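You operate a simulated robot arm through the tools that you are given. There is no shell and no other tool.

Carry out the task below with a simulated robot arm. There is one attempt and no reset: what you move stays moved.

JOB
Fit the green notched plate and run the blue bench at MID.
Fine: the yellow plate goes from the channel into the rack; start the pump with the wheel at SHUT.

It is judged by the outcome, as a careful person would: the job done as asked, and still so three seconds after it is handed in. It fails if anything else is knocked over, pushed out of place, dropped, spilled or broken.

ROBOT AND FRAMES
A 6-joint arm with a three-finger gripper, fixed in place. Base frame: the origin is at the foot of the arm, x ahead of it, y to its left, z up. Units: mm, degrees, N and s.
Its first joint turns from -166.0 to 166.0 degrees. Payload 4.89 kg.
Tool frame: the origin (TCP) lies between the finger pads and is the grasp point; the fingertips stand 30 mm ahead of it; z points along the fingers, y is the line along which they close. Largest opening 164 mm; the body of the gripper starts 125 mm behind the TCP.
Orientation is that of the tool frame in the base frame, as a unit quaternion [x, y, z, w]. With the fingers straight down and closing along the base's y, the tool's x points along the base's -x, its y along +y and its z along -z.

CONTROLS
- The arm moves only by the tool play_rows. Its argument "commands" is a list of rows, each a list of 7 numbers: the finger opening in cm, from 0 to 16.4, then the shift along the tool's x, y, z in units of 400 mm (1.0 is 400 mm), then the turn, a rotation vector about the tool's x, y, z in units of 120 degrees (1.0 is 120 degrees). In form: [[gripper, dx, dy, dz, wx, wy, wz], ...]. A call has 1 to 20 rows; each row is the pose to reach, as a shift and turn from the pose commanded when the call began, along the tool's axes at that moment. A call with a number of a shift or a turn outside -1 to 1 is refused whole. A row lasts 0.2 s, in which the tool goes at most 50 mm and 8.6 degrees; a call with a longer step from one row to the next is refused whole, and so is a gripper value outside its range. A pose out of reach is approached as far as the arm can. The call stops where the force on the tool passes 40 N (or 10 N more than at its start, if that is more) or the arm is blocked; 0.2 s more then pass. The fingers move at their own pace (about 108 mm/s each) and stop on an object; they squeeze with about 21 N. The grip force told is the motor's: it shows also when the fingers shut on nothing. Time passes only in rows, and 0.2 s behind the last, so rows that repeat a pose let the fingers close. The reply holds the time, the measured pose of the TCP, the force on the tool along the base axes, the opening and the grip force, in the units named above and with some noise, with the torque about the TCP (base axes, N m) and any sound that the robot's microphone picked up.
- Cameras (640 x 400 px; columns grow to the right, rows downward): "scene" is fixed at [218.5, -659.4, 1655.2]; the picture's right is [0.21, -0.98, 0.00], its down [-0.89, -0.19, -0.42] and it looks along [0.41, 0.09, -0.91] (base axes); focal length 214 px, centre (320, 200). "wrist" rides on the gripper at [76, -2, -152] in the tool frame; the picture's right is [0.02, 1.00, 0.00], its down [-0.88, 0.02, -0.47] and it looks along [-0.47, 0.01, 0.88] (tool axes); focal length 247 px, centre (320, 200).
- camera(camera): a new picture of that camera. It takes no simulated time.
- slide_trunk(by): slides the trunk up (or, below 0, down) by that many mm; the arm rides with it, the base frame stays. It gives what a move gives, with no picture.
- measure_at(camera, pixels): for up to 12 pixels [column, row] of the newest picture of that camera ("zoom" is the newest enlarged one), the place [x, y, z] in the base frame of the surface seen there, good to about 2 mm, but the place of the scene camera against the robot may be out by one fixed shift of up to 18 mm in any direction. It takes no simulated time.
- close_up(camera, box): a new picture of the part [left, top, right, bottom] of that camera's present view, enlarged. It takes no simulated time.
- hand_in(): hands the job in; it is judged then, once.

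Leave the gripper open and the arm clear of the work at the hand-in unless told otherwise.

The tools are called as a command line: name --pt "numbers of a row" for each row, then --argument value for the rest, lists and objects as JSON in quotes. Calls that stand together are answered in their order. play_rows: Moves the arm, as the interface text tells. Its arguments: {"type":"object","properties":{"commands":{"type":"array","items":{"type":"array","items":{"type":"number"}}}},"required":["commands"]} The other tools are called the same way: slide_trunk (by) slides the trunk up or down; camera (camera) takes a picture; measure_at (camera, pixels) gives the place of the surface under pixels of a picture; close_up (camera, box) takes an enlarged picture of a part of a camera's view; hand_in () hands the job in.

At the start:

```text
clock: 0.0
eef_pos: [360.0, -517.8, 1378.7]
tcp_rot: [0.0, 1.0, 0.0, 0.001]
force: [-0.3, 0.2, 0.4]
ft_torque: [0.01, 0.0, -0.02]
grip_width: 164.2
finger_force: 0.0
trunk travel left (down, up): [-225.0, 165.0]
```

scene: 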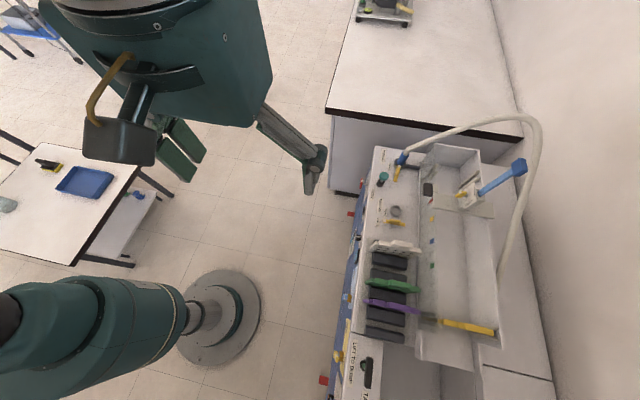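
wrist: 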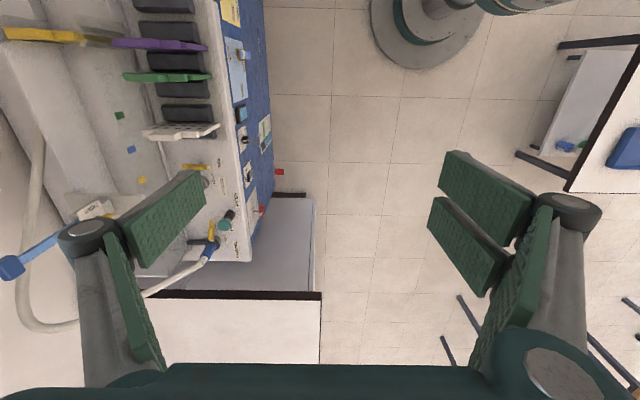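

I'll look closely at the scene before moving anything.

close_up --camera "scene" --box '[330, 130, 560, 274]'

close_up --camera "scene" --box '[310, 240, 540, 384]'

close_up --camera "wrist" --box '[0, 0, 320, 200]'

close_up --camera "wrist" --box '[180, 0, 340, 100]'

close_up --camera "wrist" --box '[160, 80, 320, 180]'

close_up --camera "wrist" --box '[160, 170, 320, 270]'

```text
2.78 times, centred on (445, 202) of scene
```

zoom: 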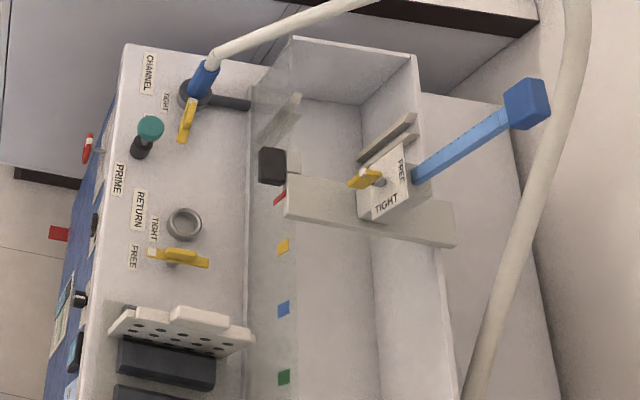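

```text
2.78 times, centred on (425, 312) of scene
```

zoom: 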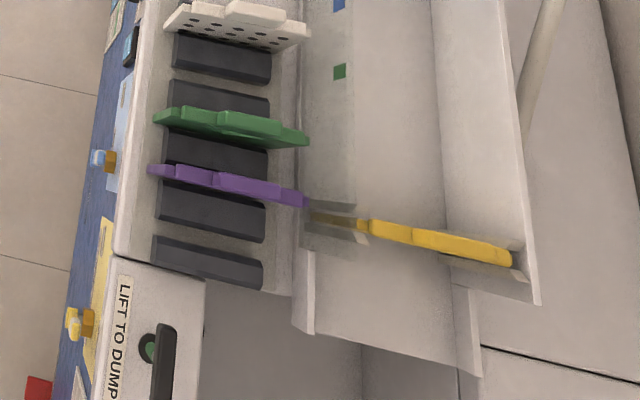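

```text
2.00 times, centred on (160, 100) of wrist
```

zoom: 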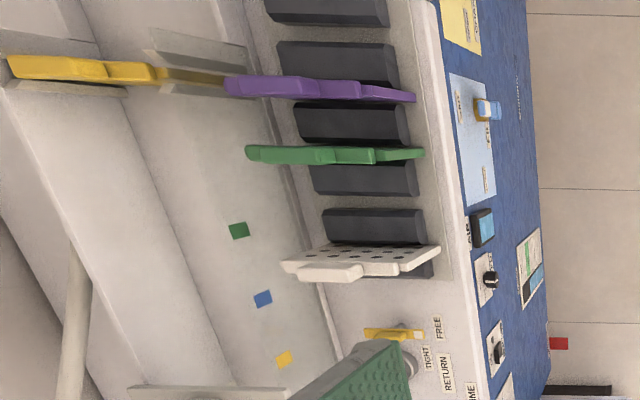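

```text
4.00 times, centred on (260, 50) of wrist
```

zoom: 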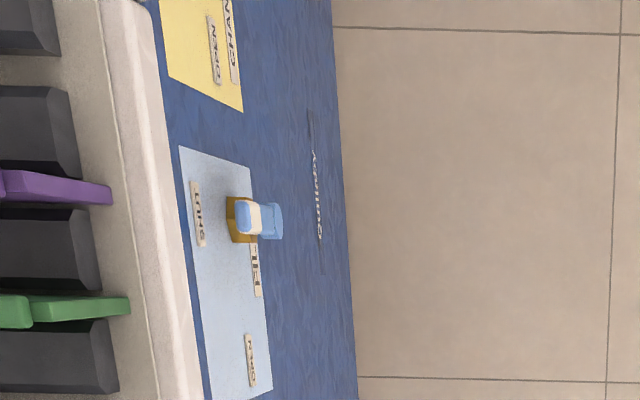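

```text
4.00 times, centred on (240, 130) of wrist
```

zoom: 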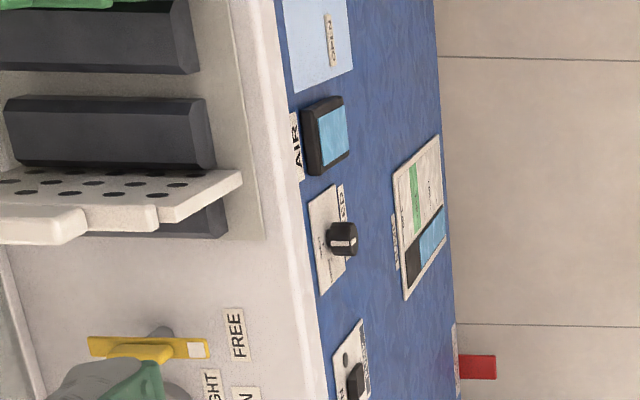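

```text
4.00 times, centred on (240, 220) of wrist
```

zoom: 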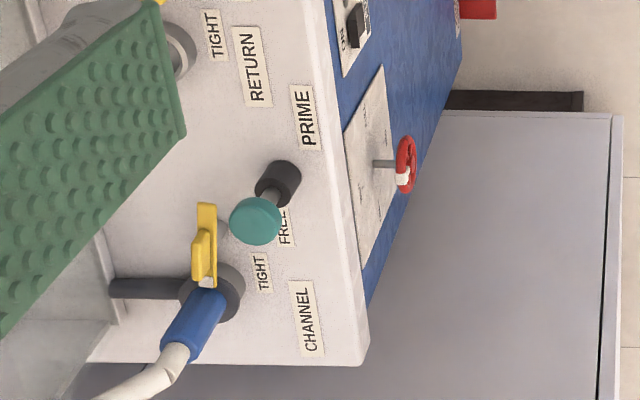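

The bench has many parts. I'll measure key points from the scene and wrist pictures to get its layout in the base frame.

measure_at --camera "scene" --pixels '[[380, 155], [383, 180], [396, 212], [395, 222], [390, 245], [392, 285], [392, 304], [468, 327], [515, 168], [470, 192], [362, 260], [370, 350]]'

measure_at --camera "wrist" --pixels '[[40, 35], [160, 44], [168, 77], [185, 132], [200, 168], [244, 55], [240, 113], [245, 142], [262, 211], [224, 225], [236, 230], [280, 172]]'

measure_at --camera "scene" --pixels '[[200, 320], [432, 265], [432, 241], [432, 220], [430, 190], [470, 330], [425, 320], [470, 260], [400, 160], [385, 222], [440, 205], [490, 215]]'

```text
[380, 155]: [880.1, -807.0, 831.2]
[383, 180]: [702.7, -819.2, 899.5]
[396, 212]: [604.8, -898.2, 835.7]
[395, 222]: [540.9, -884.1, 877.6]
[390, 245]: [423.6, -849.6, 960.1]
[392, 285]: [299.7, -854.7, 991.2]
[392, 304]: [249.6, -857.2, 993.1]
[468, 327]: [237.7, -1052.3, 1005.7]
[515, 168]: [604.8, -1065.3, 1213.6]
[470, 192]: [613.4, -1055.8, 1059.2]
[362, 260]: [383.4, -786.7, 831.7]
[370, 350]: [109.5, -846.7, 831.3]
```

```text
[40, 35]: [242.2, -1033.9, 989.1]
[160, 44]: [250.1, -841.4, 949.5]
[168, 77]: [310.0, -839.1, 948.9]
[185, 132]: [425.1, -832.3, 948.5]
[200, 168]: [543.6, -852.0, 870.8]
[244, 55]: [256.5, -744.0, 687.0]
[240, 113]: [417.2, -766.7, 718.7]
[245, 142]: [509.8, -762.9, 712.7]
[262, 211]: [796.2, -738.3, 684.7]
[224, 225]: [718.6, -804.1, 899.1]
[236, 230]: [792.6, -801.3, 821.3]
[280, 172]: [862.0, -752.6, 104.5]
```

```text
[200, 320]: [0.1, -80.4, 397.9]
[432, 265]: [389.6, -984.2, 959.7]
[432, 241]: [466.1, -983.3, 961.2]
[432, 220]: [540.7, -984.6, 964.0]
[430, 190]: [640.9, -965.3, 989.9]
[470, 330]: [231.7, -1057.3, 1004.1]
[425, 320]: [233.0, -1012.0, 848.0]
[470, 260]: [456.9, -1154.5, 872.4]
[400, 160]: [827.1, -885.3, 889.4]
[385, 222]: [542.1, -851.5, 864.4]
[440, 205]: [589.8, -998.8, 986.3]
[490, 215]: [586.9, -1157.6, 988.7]
```

The bench lies on the robot's right, with its front panel facing +y (about y = -755) and its top at about z = 831. I'll swing the hand to point at -y, well back from the bench, so the wrist camera sees the front panel and its labels.

play_rows --pt "16.4 -0.015 0.02 0.063 0.0385 0.0385 -0.0385" --pt "16.4 -0.03 0.04 0.126 0.077 0.077 -0.077" --pt "16.4 -0.045 0.06 0.189 0.1155 0.1155 -0.1155" --pt "16.4 -0.06 0.08 0.252 0.154 0.154 -0.154" --pt "16.4 -0.075 0.1 0.315 0.1925 0.1925 -0.1925" --pt "16.4 -0.09 0.12 0.378 0.231 0.231 -0.231" --pt "16.4 -0.105 0.14 0.441 0.2695 0.2695 -0.2695" --pt "16.4 -0.12 0.16 0.504 0.308 0.308 -0.308" --pt "16.4 -0.135 0.18 0.567 0.3465 0.3465 -0.3465" --pt "16.4 -0.15 0.2 0.63 0.385 0.385 -0.385" --pt "16.4 -0.165 0.22 0.693 0.4235 0.4235 -0.4235" --pt "16.4 -0.18 0.24 0.756 0.462 0.462 -0.462" --pt "16.4 -0.195 0.26 0.82 0.5005 0.5005 -0.5005" --pt "16.4 -0.21 0.28 0.88 0.539 0.539 -0.539" --pt "16.4 -0.225 0.295 0.94 0.5774 0.5774 -0.5774"

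camera --camera "wrist"

camera --camera "scene"

```text
clock: 3.2
eef_pos: [535.3, -423.9, 1153.0]
tcp_rot: [-0.502, 0.505, -0.494, -0.499]
force: [0.6, -1.0, 0.2]
ft_torque: [0.0, -0.03, 0.0]
grip_width: 164.0
finger_force: 0.1
out of reach, approached as far as the arm can: row 12, 13, 14, 15
trunk travel left (down, up): [-225.0, 165.0]
```

```text
taken
```

wrist: 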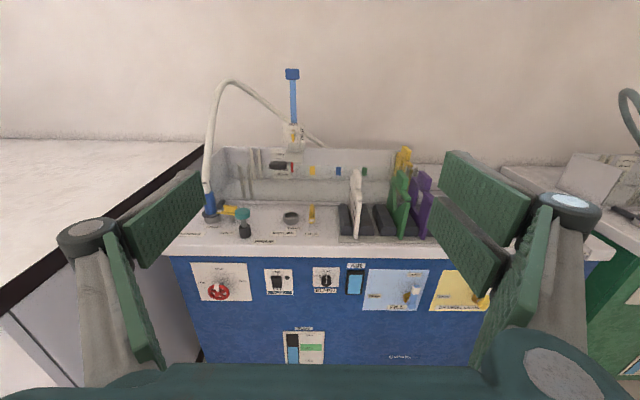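

```text
taken
```

scene: 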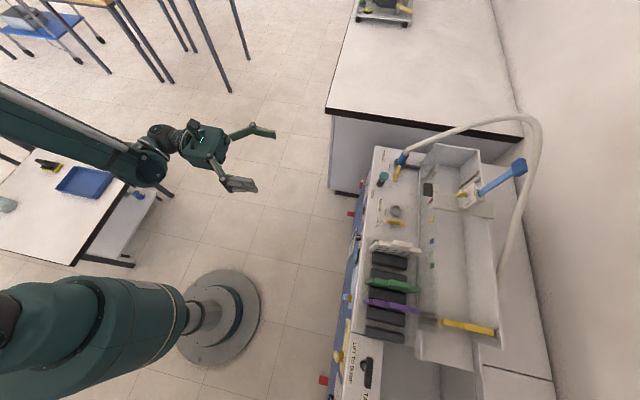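

The wrist camera now faces the bench. I'll zoom in on the panel and the bench top to read the labels.

close_up --camera "wrist" --box '[170, 245, 330, 345]'

close_up --camera "wrist" --box '[330, 245, 490, 345]'

close_up --camera "wrist" --box '[190, 160, 350, 260]'

close_up --camera "wrist" --box '[310, 130, 470, 230]'

close_up --camera "wrist" --box '[240, 300, 400, 400]'

close_up --camera "wrist" --box '[230, 60, 390, 160]'

```text
4.00 times, centred on (250, 295) of wrist
```

zoom: 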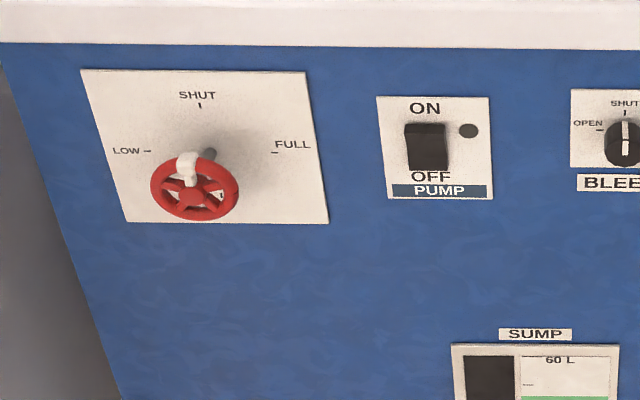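

```text
4.00 times, centred on (410, 295) of wrist
```

zoom: 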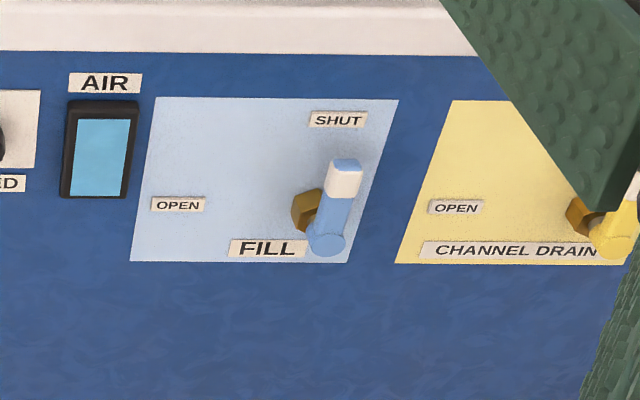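

```text
4.00 times, centred on (270, 210) of wrist
```

zoom: 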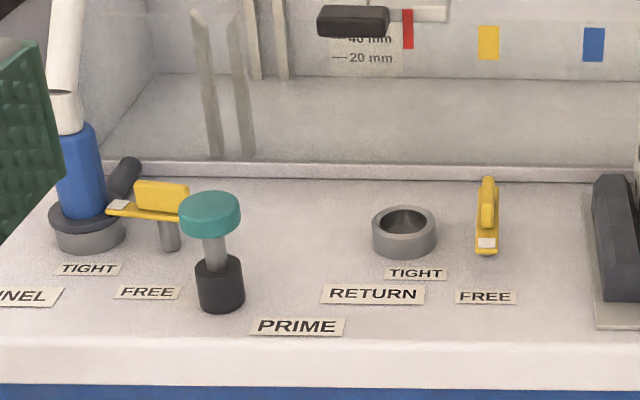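

```text
4.00 times, centred on (390, 180) of wrist
```

zoom: 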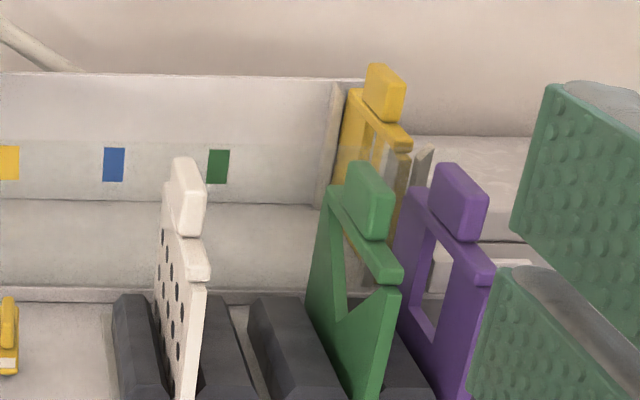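

```text
4.00 times, centred on (320, 350) of wrist
```

zoom: 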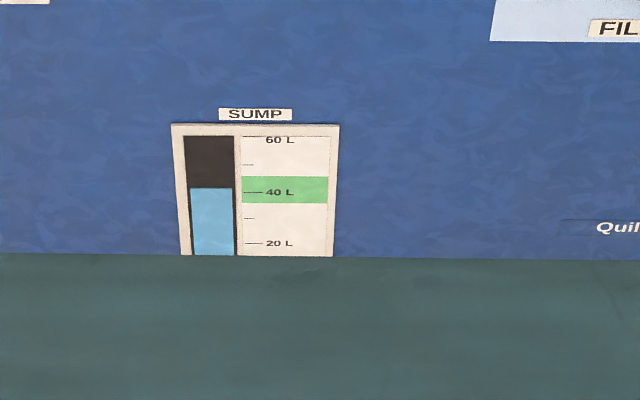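

```text
4.00 times, centred on (310, 110) of wrist
```

zoom: 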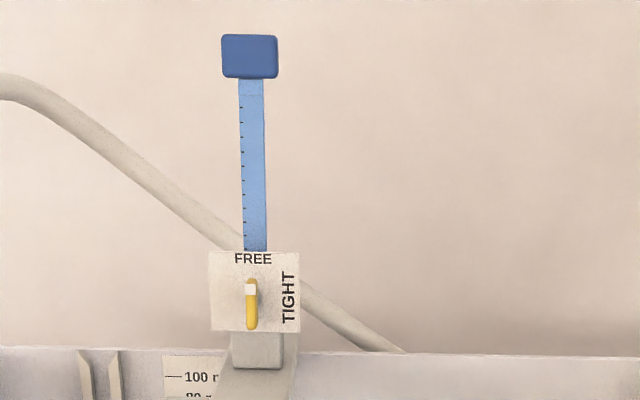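

The readings are: pump OFF with its lamp dark, wheel near SHUT, FILL lever at SHUT, sump at about 41 L (in the green band), hose on CHANNEL at TIGHT, and RETURN at FREE. I'll measure the controls with the wrist camera and check the channel slot and the wheel at higher zoom.

close_up --camera "wrist" --box '[185, 255, 265, 305]'

measure_at --camera "wrist" --pixels '[[216, 287], [217, 294], [205, 268], [277, 276], [277, 288], [276, 281], [325, 281], [355, 285], [416, 289], [413, 304], [300, 350], [245, 222]]'

measure_at --camera "wrist" --pixels '[[357, 180], [357, 195], [403, 180], [403, 194], [405, 155], [405, 165], [425, 180], [427, 195], [340, 215], [380, 215], [390, 175], [416, 175]]'

measure_at --camera "wrist" --pixels '[[220, 198], [228, 212], [235, 212], [291, 218], [311, 205], [312, 220], [292, 130], [292, 75], [280, 165], [210, 215], [240, 183], [250, 190]]'

```text
8.00 times, centred on (225, 280) of wrist
```

zoom: 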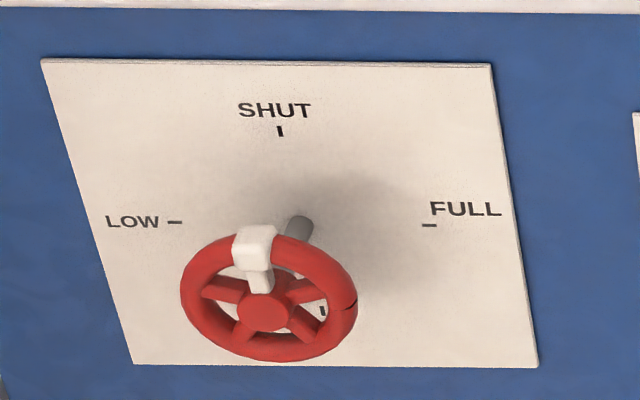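

```text
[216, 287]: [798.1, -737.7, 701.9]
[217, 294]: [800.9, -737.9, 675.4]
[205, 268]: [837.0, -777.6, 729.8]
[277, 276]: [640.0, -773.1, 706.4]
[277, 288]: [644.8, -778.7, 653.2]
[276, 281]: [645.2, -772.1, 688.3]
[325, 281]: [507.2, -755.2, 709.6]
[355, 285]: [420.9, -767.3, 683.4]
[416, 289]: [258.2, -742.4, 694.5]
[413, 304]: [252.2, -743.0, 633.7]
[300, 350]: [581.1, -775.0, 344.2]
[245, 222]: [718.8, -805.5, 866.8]
```

```text
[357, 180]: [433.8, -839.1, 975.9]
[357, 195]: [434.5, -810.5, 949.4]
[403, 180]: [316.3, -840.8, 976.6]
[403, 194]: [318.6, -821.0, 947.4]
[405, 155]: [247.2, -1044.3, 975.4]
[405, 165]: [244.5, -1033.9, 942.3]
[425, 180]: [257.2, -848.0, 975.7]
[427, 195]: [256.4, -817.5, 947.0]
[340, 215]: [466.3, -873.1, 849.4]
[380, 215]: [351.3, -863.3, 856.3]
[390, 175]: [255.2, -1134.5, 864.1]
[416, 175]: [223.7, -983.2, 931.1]
```

```text
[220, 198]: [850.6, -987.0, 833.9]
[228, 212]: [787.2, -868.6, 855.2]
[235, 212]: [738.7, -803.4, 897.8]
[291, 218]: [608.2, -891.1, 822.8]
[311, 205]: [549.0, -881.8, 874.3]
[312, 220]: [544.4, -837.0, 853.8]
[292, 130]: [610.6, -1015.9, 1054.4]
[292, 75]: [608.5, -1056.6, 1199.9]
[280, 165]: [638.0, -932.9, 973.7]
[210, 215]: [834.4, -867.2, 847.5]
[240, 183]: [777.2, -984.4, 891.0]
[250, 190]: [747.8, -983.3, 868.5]
```

Findings so far:
- The wheel's white grip points straight up at SHUT. The MID tick is hidden behind the bottom of the wheel.
- The rotation order is SHUT, LOW, MID, FULL, anticlockwise.

Next I'll move over toward the rack and channel, staying high, for a look down at the plates.

play_rows --pt "16.4 0.014 0.064 0.07 0 -0.02 0" --pt "16.4 0.029 0.128 0.14 0 -0.04 0" --pt "16.4 0.044 0.192 0.21 0 -0.06 0" --pt "16.4 0.058 0.256 0.28 0 -0.08 0" --pt "16.4 0.073 0.32 0.35 0 -0.1 0" --pt "16.4 0.088 0.384 0.42 0 -0.12 0" --pt "16.4 0.103 0.448 0.49 0 -0.14 0" --pt "16.4 0.118 0.512 0.565 0 -0.1667 0"

camera --camera "wrist"

camera --camera "scene"

```text
clock: 5.0
eef_pos: [331.0, -647.1, 1201.9]
tcp_rot: [0.579, -0.579, 0.406, 0.406]
force: [-0.1, -0.3, 0.5]
ft_torque: [-0.01, 0.05, -0.13]
grip_width: 164.1
finger_force: 0.1
trunk travel left (down, up): [-225.0, 165.0]
```

```text
taken
```

wrist: 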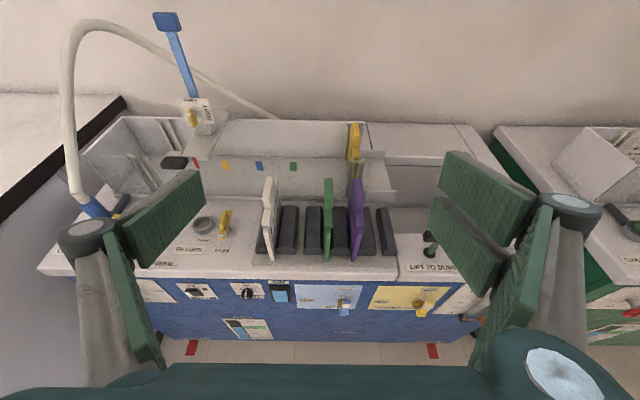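

```text
taken
```

scene: 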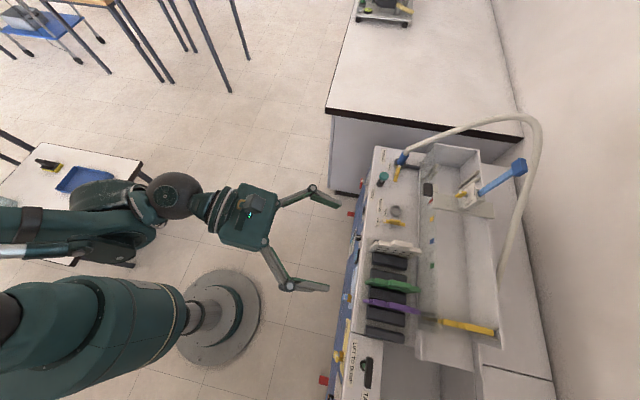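

The pose came out as commanded. A second, green bench is visible at the right of the picture, so the blue one is ours. I'll zoom in on the plates, the rack, the channel slot and the drain lever.

close_up --camera "wrist" --box '[240, 165, 400, 265]'

close_up --camera "wrist" --box '[280, 110, 440, 210]'

close_up --camera "wrist" --box '[360, 250, 520, 350]'

close_up --camera "wrist" --box '[170, 265, 330, 365]'

close_up --camera "wrist" --box '[100, 80, 260, 180]'

close_up --camera "wrist" --box '[480, 200, 640, 300]'

```text
4.00 times, centred on (320, 215) of wrist
```

zoom: 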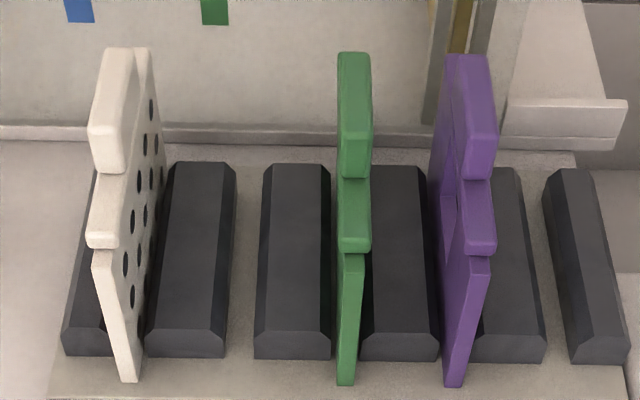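

```text
4.00 times, centred on (360, 160) of wrist
```

zoom: 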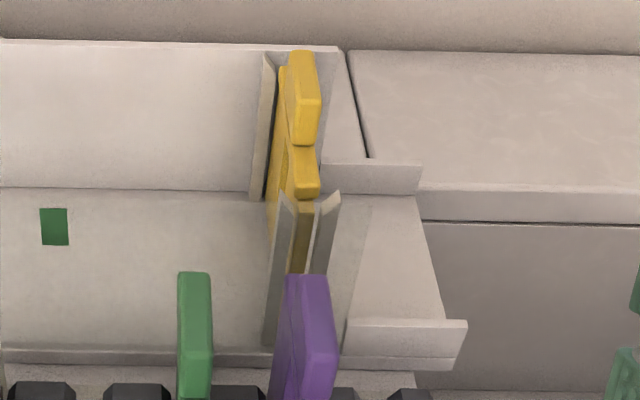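

```text
4.00 times, centred on (440, 300) of wrist
```

zoom: 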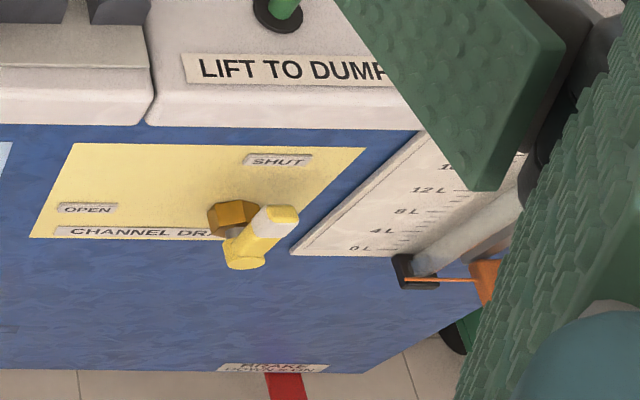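

```text
4.00 times, centred on (250, 315) of wrist
```

zoom: 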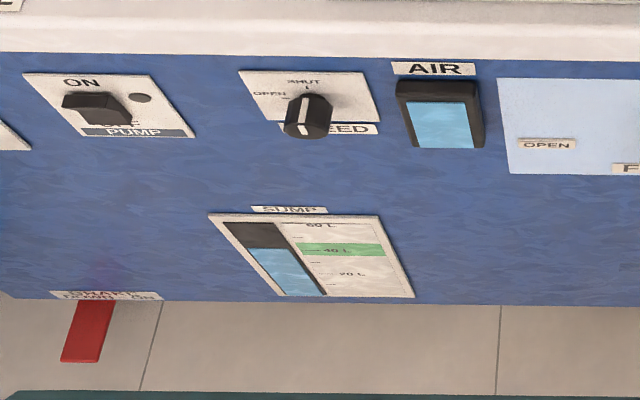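

```text
4.00 times, centred on (180, 130) of wrist
```

zoom: 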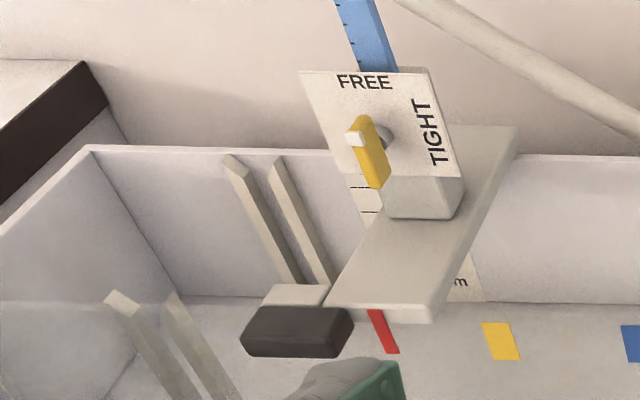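

```text
4.00 times, centred on (560, 250) of wrist
```

zoom: 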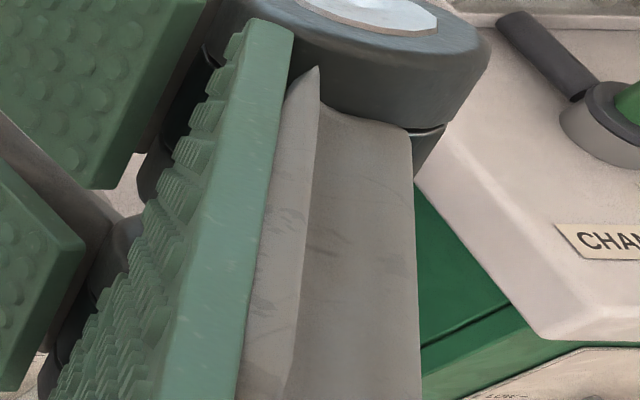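

Some details stand out. There are "BRAKE DOWN = ON" tags with red pedals at floor level, at (190,348) and (432,350). The rack has five slots: white, empty, green, purple, empty. I'll check the brake pedals and the bleed knob more closely.

close_up --camera "wrist" --box '[160, 325, 224, 365]'

close_up --camera "wrist" --box '[400, 325, 464, 365]'

close_up --camera "wrist" --box '[220, 270, 300, 320]'

measure_at --camera "wrist" --pixels '[[190, 348], [193, 341], [432, 350], [430, 342], [424, 300], [427, 310], [343, 296], [343, 310]]'

close_up --camera "scene" --box '[300, 190, 400, 252]'

close_up --camera "scene" --box '[300, 320, 400, 382]'

```text
10.00 times, centred on (192, 345) of wrist
```

zoom: 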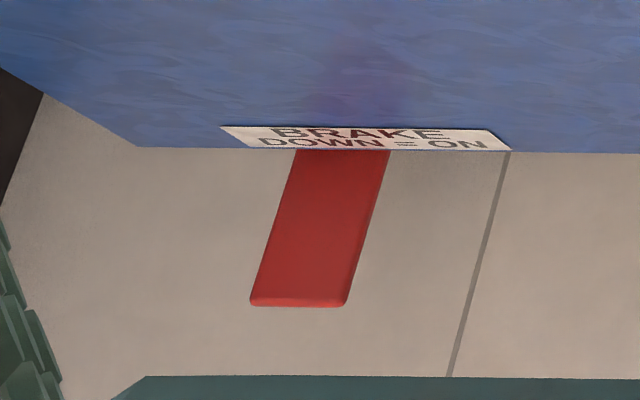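

```text
10.00 times, centred on (432, 345) of wrist
```

zoom: 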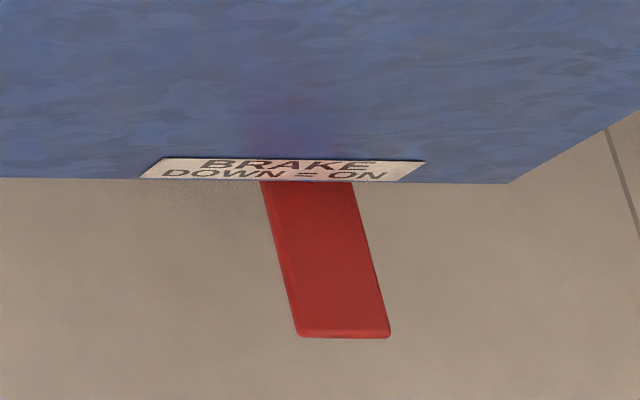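

```text
8.00 times, centred on (260, 295) of wrist
```

zoom: 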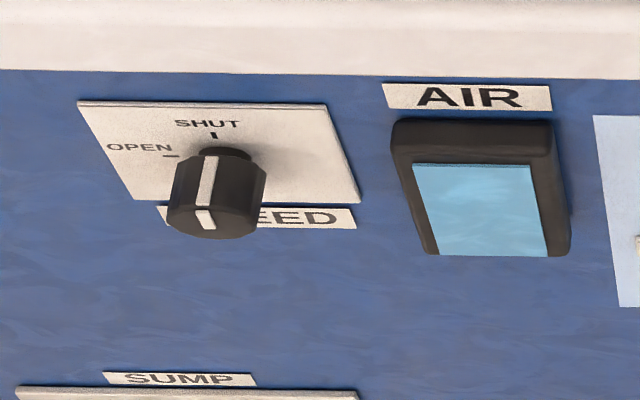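

```text
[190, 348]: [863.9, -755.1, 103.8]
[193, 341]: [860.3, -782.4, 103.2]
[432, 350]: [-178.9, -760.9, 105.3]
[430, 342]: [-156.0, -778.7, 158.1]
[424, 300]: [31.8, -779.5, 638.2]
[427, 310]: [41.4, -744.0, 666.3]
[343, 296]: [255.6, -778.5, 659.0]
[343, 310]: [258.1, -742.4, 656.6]
```

```text
6.40 times, centred on (350, 221) of scene
```

zoom: 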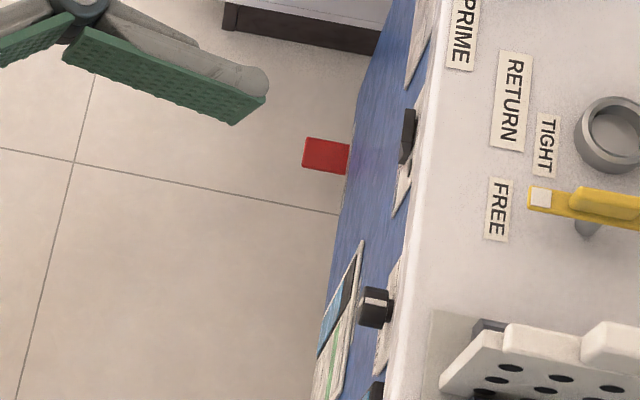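

```text
6.40 times, centred on (350, 351) of scene
```

zoom: 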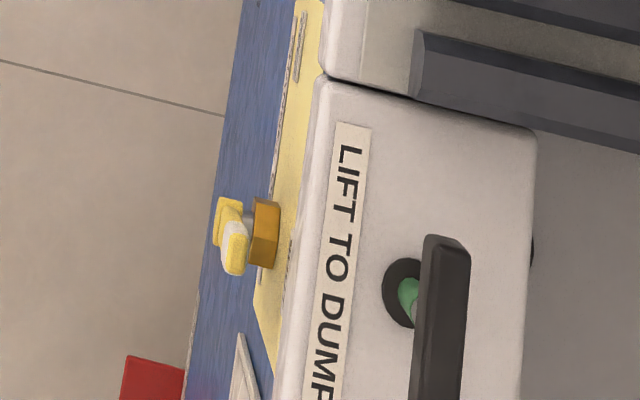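

Every control reads sensibly: bleed SHUT, air glass full, FILL and DRAIN shut, and both brake pedals in the same position. Now I'll measure the plate geometry: first the yellow plate in the channel, then the rack.

close_up --camera "wrist" --box '[310, 110, 390, 160]'

measure_at --camera "zoom" --pixels '[[345, 112], [350, 150], [345, 180], [345, 250], [375, 180], [320, 180], [350, 310], [355, 350], [390, 400], [320, 250], [350, 280], [290, 250]]'

close_up --camera "wrist" --box '[240, 165, 400, 265]'

measure_at --camera "zoom" --pixels '[[355, 65], [355, 110], [355, 150], [355, 195], [355, 243], [347, 300], [345, 380], [470, 80], [480, 160], [105, 60], [105, 150], [115, 330]]'

measure_at --camera "zoom" --pixels '[[200, 250], [245, 250], [290, 250], [400, 250], [510, 250], [560, 250], [590, 250], [245, 340], [245, 170], [190, 200], [300, 200], [555, 170]]'

```text
8.00 times, centred on (350, 135) of wrist
```

zoom: 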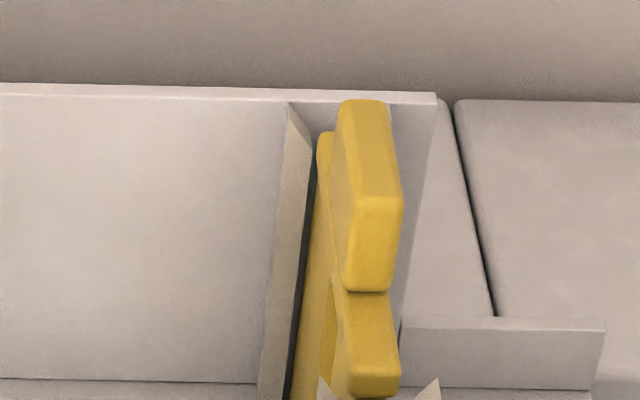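

```text
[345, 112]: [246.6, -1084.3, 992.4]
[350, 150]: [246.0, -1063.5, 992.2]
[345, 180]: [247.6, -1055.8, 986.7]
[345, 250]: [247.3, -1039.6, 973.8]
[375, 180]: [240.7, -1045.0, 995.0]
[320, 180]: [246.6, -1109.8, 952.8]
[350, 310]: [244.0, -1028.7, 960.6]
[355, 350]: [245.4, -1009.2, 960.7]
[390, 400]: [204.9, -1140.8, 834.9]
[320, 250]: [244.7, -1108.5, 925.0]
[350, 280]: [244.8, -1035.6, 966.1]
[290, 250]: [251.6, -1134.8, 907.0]
```

```text
4.00 times, centred on (320, 215) of wrist
```

zoom: 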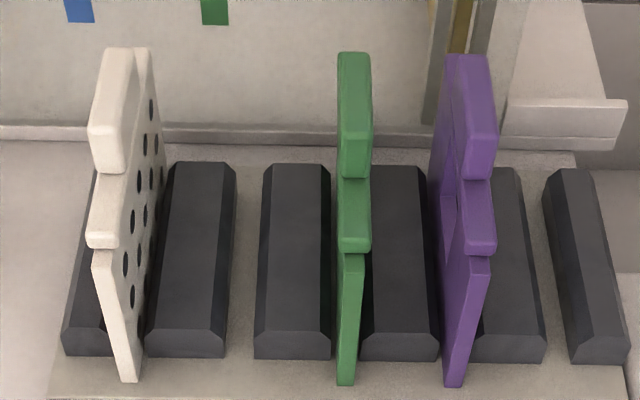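

```text
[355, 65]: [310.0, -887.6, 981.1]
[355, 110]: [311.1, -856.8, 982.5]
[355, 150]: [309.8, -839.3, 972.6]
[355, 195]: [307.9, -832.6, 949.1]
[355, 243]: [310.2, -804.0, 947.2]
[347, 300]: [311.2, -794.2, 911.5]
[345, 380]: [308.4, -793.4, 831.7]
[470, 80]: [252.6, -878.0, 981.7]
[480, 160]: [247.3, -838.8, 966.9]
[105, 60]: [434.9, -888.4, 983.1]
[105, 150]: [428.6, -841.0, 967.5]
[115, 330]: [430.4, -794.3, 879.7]
```

```text
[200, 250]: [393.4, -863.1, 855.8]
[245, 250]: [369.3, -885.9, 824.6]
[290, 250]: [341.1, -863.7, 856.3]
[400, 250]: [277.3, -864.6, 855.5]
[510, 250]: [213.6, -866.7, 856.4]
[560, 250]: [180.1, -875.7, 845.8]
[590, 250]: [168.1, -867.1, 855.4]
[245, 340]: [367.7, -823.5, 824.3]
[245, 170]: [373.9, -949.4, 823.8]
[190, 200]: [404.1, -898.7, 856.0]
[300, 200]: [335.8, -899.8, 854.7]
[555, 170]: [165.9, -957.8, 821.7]
```

Plate geometry from the measurements:
- **Rack slots:** x = 430 (white), 370 (empty), 310 (green), 250 (purple), 190 (empty). The plate tabs are centred near y = -868 with tops at z ≈ 982.
- **Yellow plate in the channel:** tab near (241, -1063), top at z ≈ 993.

I'll approach the yellow tab with the tool tilted 45° and the fingers part closed, stopping 100 mm short to look.

play_rows --pt "12 -0.0072 0.0228 0.0942 0 -0.0208 0" --pt "9 -0.0145 0.0455 0.1884 0 -0.0417 0" --pt "6 -0.0217 0.0683 0.2826 0 -0.0625 0" --pt "6 -0.029 0.091 0.3768 0 -0.0833 0" --pt "6 -0.0362 0.1138 0.471 0 -0.1042 0" --pt "6 -0.0435 0.1365 0.5652 0 -0.125 0" --pt "6 -0.0507 0.1593 0.6594 0 -0.1458 0" --pt "6 -0.058 0.182 0.7536 0 -0.1667 0" --pt "6 -0.0652 0.2048 0.8478 0 -0.1875 0" --pt "6 -0.0725 0.2275 0.942 0 -0.2083 0"

camera --camera "wrist"

camera --camera "scene"

```text
clock: 7.2
eef_pos: [239.4, -989.4, 1047.3]
tcp_rot: [0.654, -0.653, 0.27, 0.27]
force: [-1.0, 1.5, 1.7]
ft_torque: [-0.03, 0.06, -0.03]
grip_width: 60.0
finger_force: 0.1
trunk travel left (down, up): [-225.0, 165.0]
```

```text
taken
```

wrist: 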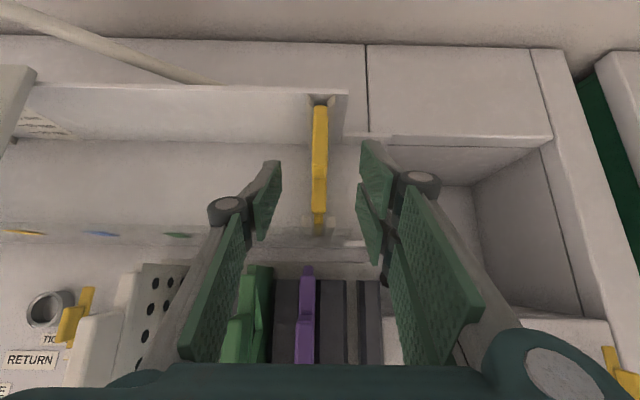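

```text
taken
```

scene: 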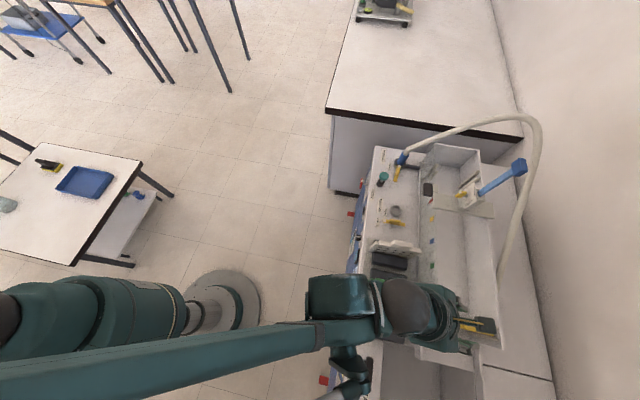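

The reach is fine and the yellow tab is centred between the fingers at column 320. I'll zoom in and measure it precisely.

close_up --camera "wrist" --box '[256, 90, 384, 170]'

close_up --camera "wrist" --box '[256, 160, 384, 240]'

measure_at --camera "zoom" --pixels '[[290, 20], [320, 20], [345, 20], [290, 60], [320, 60], [345, 60], [290, 230], [320, 230], [340, 300], [300, 300], [320, 300], [320, 260]]'

measure_at --camera "wrist" --pixels '[[320, 110], [316, 130], [325, 130], [320, 130], [320, 150], [320, 170], [320, 185], [316, 185], [325, 185], [320, 200], [320, 208], [320, 225]]'

```text
5.00 times, centred on (320, 130) of wrist
```

zoom: 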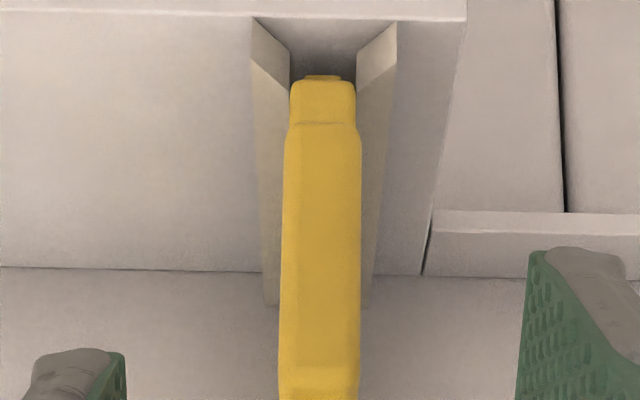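

```text
5.00 times, centred on (320, 200) of wrist
```

zoom: 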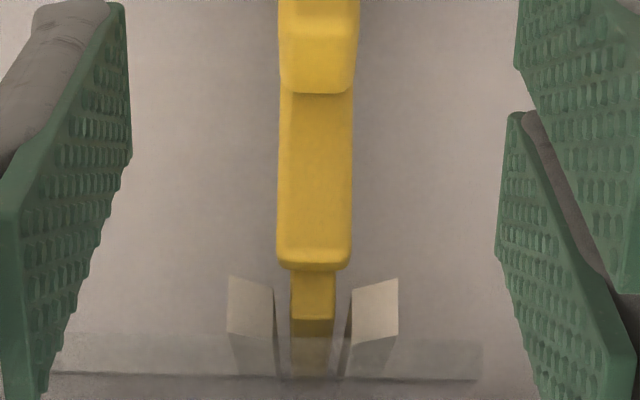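

```text
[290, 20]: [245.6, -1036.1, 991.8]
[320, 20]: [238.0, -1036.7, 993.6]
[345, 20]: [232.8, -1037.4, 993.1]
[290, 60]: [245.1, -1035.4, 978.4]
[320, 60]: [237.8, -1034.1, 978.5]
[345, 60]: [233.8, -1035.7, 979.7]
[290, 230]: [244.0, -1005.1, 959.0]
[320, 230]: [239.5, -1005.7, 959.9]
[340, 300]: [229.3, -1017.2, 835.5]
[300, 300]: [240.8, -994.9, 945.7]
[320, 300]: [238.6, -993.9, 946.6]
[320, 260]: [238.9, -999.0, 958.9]
```

```text
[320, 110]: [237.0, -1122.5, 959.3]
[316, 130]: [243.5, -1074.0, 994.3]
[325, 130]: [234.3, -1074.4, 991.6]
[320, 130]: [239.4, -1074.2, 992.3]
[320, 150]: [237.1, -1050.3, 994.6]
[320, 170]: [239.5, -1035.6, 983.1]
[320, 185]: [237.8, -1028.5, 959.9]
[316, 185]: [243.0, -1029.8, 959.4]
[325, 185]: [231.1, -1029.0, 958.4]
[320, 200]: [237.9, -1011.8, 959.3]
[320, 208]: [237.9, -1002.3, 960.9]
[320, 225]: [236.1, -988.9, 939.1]
```

The tab's centre line is at x ≈ 239, with its faces from y = -1036 to -1087 and its top at z = 993. I'll advance 100 mm along the fingers and close.

play_rows --pt "6 0 0.001 0.075 0 0 0" --pt "6 0 0.001 0.15 0 0 0" --pt "6 0 0.001 0.21 0 0 0" --pt "6 0 0.001 0.25 0 0 0" --pt "3 0 0.001 0.25 0 0 0" --pt "0 0 0.001 0.25 0 0 0" --pt "0 0 0.001 0.25 0 0 0" --pt "0 0 0.001 0.25 0 0 0"

camera --camera "wrist"

```text
clock: 9.0
eef_pos: [238.3, -1061.7, 975.6]
tcp_rot: [-0.653, 0.653, -0.271, -0.271]
force: [1.3, -2.6, 4.3]
ft_torque: [-0.3, -0.1, -0.02]
grip_width: 15.8
finger_force: 21.2
trunk travel left (down, up): [-225.0, 165.0]
```

```text
taken
```

wrist: 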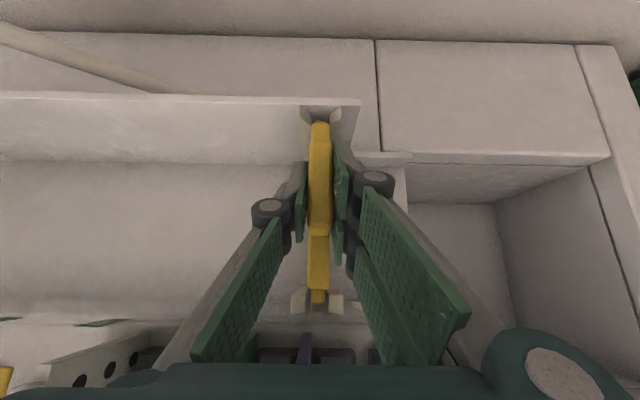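

The tab is gripped at 15.8 mm and 21 N. I'll lift straight up, slowly at first, watching the force.

play_rows --pt "0 0.009 0.001 -0.009 0 0 0" --pt "0 0.018 0.001 -0.018 0 0 0" --pt "0 0.035 0.001 -0.035 0 0 0" --pt "0 0.053 0.001 -0.053 0 0 0"

camera --camera "wrist"

```text
clock: 10.0
eef_pos: [239.2, -1062.3, 1005.8]
tcp_rot: [0.653, -0.653, 0.271, 0.27]
force: [-0.2, -1.0, -3.3]
ft_torque: [-0.01, -0.01, -0.02]
grip_width: 15.7
finger_force: 20.5
trunk travel left (down, up): [-225.0, 165.0]
```

```text
taken
```

wrist: 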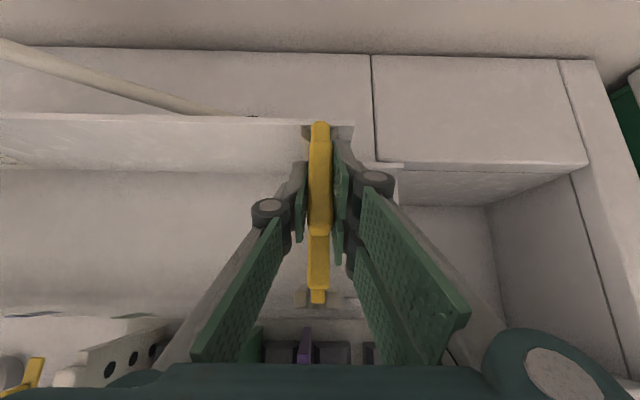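

The plate is coming up freely with only about 3 N of load. I'll continue up another 150 mm so its lower edge clears the channel wall at z ≈ 989.

play_rows --pt "0 0.044 0 -0.044 0 0 0" --pt "0 0.088 0 -0.088 0 0 0" --pt "0 0.133 0 -0.133 0 0 0" --pt "0 0.177 0 -0.177 0 0 0" --pt "0 0.221 0 -0.221 0 0 0" --pt "0 0.265 0 -0.265 0 0 0"

camera --camera "wrist"

camera --camera "scene"

```text
clock: 11.4
eef_pos: [238.5, -1062.3, 1154.4]
tcp_rot: [0.653, -0.653, 0.27, 0.271]
force: [0.3, 0.3, -2.8]
ft_torque: [-0.01, 0.01, -0.01]
grip_width: 15.7
finger_force: 21.1
trunk travel left (down, up): [-225.0, 165.0]
```

```text
taken
```

wrist: 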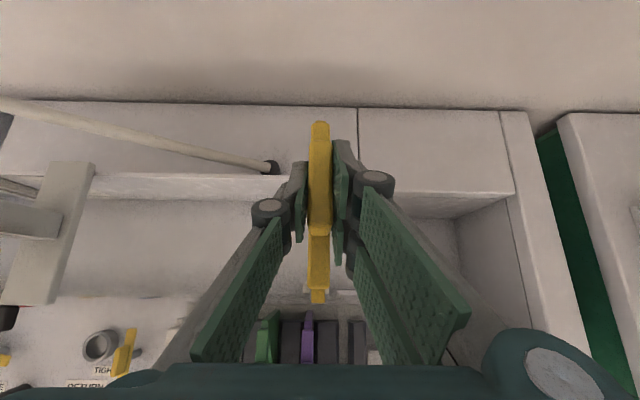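

```text
taken
```

scene: 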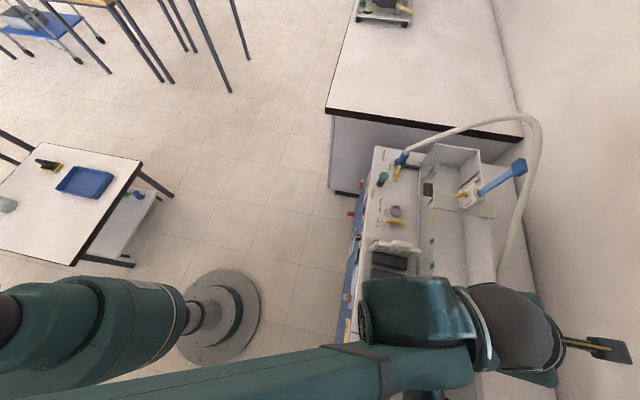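

The plate is clear. Before carrying it over, I'll locate the two empty rack slots precisely from this view.

close_up --camera "wrist" --box '[250, 302, 378, 382]'

measure_at --camera "zoom" --pixels '[[380, 110], [420, 110], [460, 110], [475, 110], [490, 110], [505, 110], [530, 110], [475, 200], [475, 60], [290, 100], [180, 110], [290, 60]]'

```text
5.00 times, centred on (314, 342) of wrist
```

zoom: 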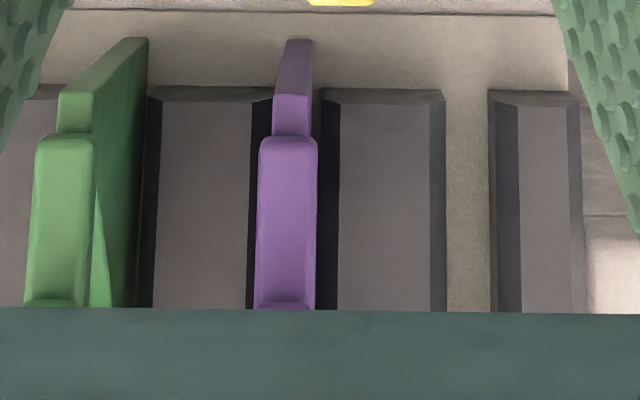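

```text
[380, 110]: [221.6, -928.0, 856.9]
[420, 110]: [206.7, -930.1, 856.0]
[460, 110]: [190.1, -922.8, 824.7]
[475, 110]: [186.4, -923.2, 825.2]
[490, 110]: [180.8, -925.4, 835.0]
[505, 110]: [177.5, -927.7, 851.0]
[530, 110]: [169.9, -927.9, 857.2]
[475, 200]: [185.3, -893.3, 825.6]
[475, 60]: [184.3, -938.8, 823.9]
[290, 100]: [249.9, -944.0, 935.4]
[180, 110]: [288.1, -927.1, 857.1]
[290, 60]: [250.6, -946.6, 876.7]
```

The empty end slot is centred at x ≈ 190, with its floor at z ≈ 825. Before going near the purple plate at x = 250, I'll measure how wide my finger knuckles are.

measure_at --camera "wrist" --pixels '[[268, 208], [255, 212], [275, 225], [373, 182], [390, 180], [355, 240], [352, 255], [300, 170], [340, 165], [455, 315], [205, 350], [320, 130]]'

close_up --camera "wrist" --box '[224, 130, 416, 250]'

```text
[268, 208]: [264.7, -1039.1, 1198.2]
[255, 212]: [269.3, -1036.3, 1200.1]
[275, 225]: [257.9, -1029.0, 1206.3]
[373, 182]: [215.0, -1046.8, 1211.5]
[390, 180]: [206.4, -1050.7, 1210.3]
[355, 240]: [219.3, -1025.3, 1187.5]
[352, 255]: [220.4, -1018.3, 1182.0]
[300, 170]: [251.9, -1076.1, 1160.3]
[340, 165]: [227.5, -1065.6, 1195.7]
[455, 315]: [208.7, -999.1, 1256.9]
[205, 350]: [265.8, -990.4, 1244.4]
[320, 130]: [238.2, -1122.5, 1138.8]
```

```text
3.33 times, centred on (320, 190) of wrist
```

zoom: 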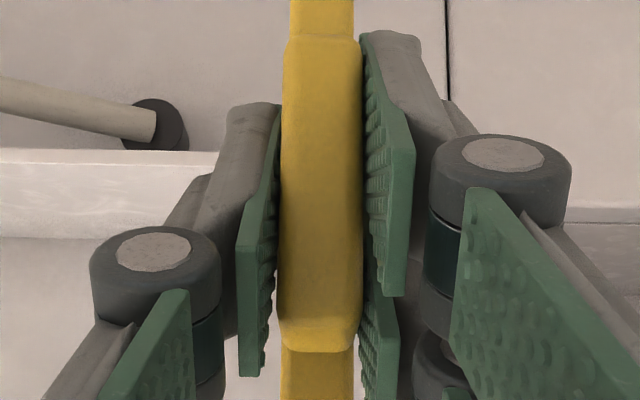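

The knuckles span only about ±35 mm with the grip closed, so there's 17 mm of clearance to purple. I'll carry the yellow plate to above the end slot at x = 190, y = -866, keeping the height.

play_rows --pt "0 -0.058 0.02 -0.058 0 0 0" --pt "0 -0.116 0.04 -0.116 0 0 0" --pt "0 -0.174 0.06 -0.174 0 0 0" --pt "0 -0.232 0.08 -0.232 0 0 0" --pt "0 -0.29 0.1 -0.29 0 0 0" --pt "0 -0.347 0.121 -0.347 0 0 0" --pt "0 -0.347 0.121 -0.347 0 0 0"

camera --camera "wrist"

camera --camera "scene"

```text
clock: 13.0
eef_pos: [189.1, -865.1, 1155.4]
tcp_rot: [0.653, -0.653, 0.271, 0.27]
force: [-0.1, 0.0, -0.7]
ft_torque: [-0.02, -0.02, 0.01]
grip_width: 15.9
finger_force: 20.8
trunk travel left (down, up): [-225.0, 165.0]
```

```text
taken
```

wrist: 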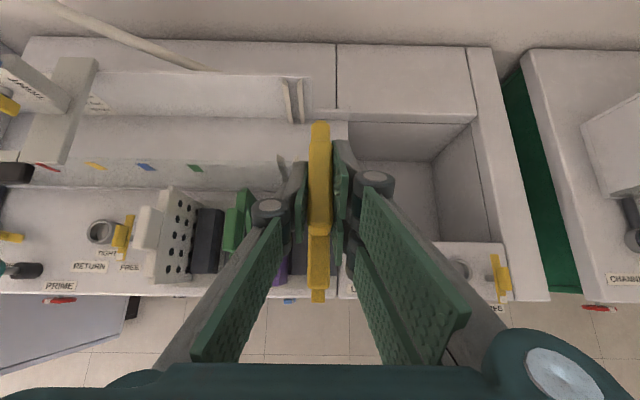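

```text
taken
```

scene: 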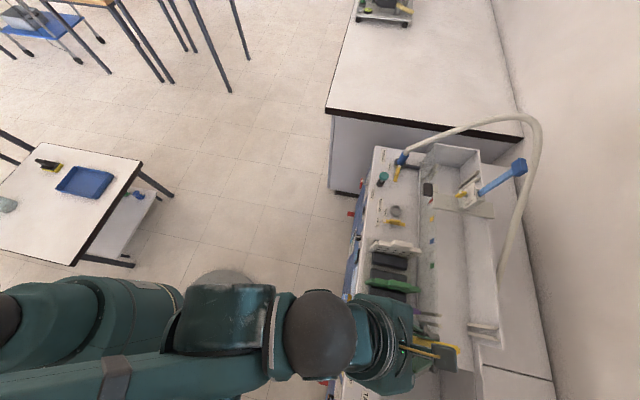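

I'll lower until the plate's lower edge is just above the rack blocks (TCP z ≈ 1008) and check alignment there.

play_rows --pt "0 -0.053 0 0.053 0 0 0" --pt "0 -0.106 0 0.106 0 0 0" --pt "0 -0.159 0 0.159 0 0 0" --pt "0 -0.212 0 0.212 0 0 0" --pt "0 -0.26 0 0.26 0 0 0" --pt "0 -0.26 0 0.26 0 0 0"

camera --camera "wrist"

camera --camera "scene"

```text
clock: 14.4
eef_pos: [189.6, -866.2, 1009.4]
tcp_rot: [-0.653, 0.653, -0.271, -0.271]
force: [0.8, 0.2, -2.5]
ft_torque: [0.02, 0.01, -0.03]
grip_width: 15.7
finger_force: 21.1
trunk travel left (down, up): [-225.0, 165.0]
```

```text
taken
```

wrist: 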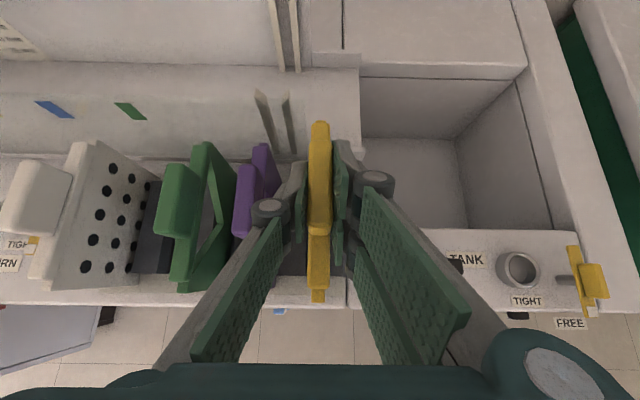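

```text
taken
```

scene: 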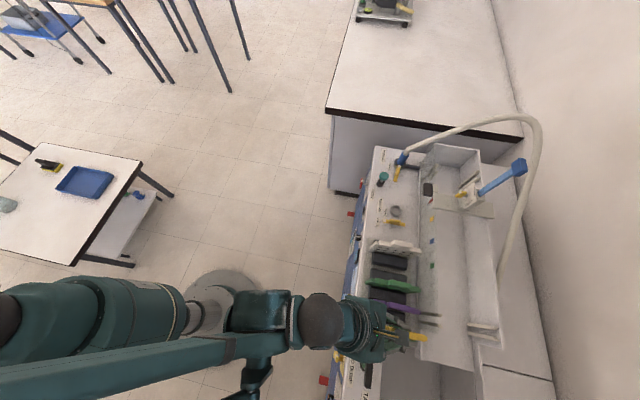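

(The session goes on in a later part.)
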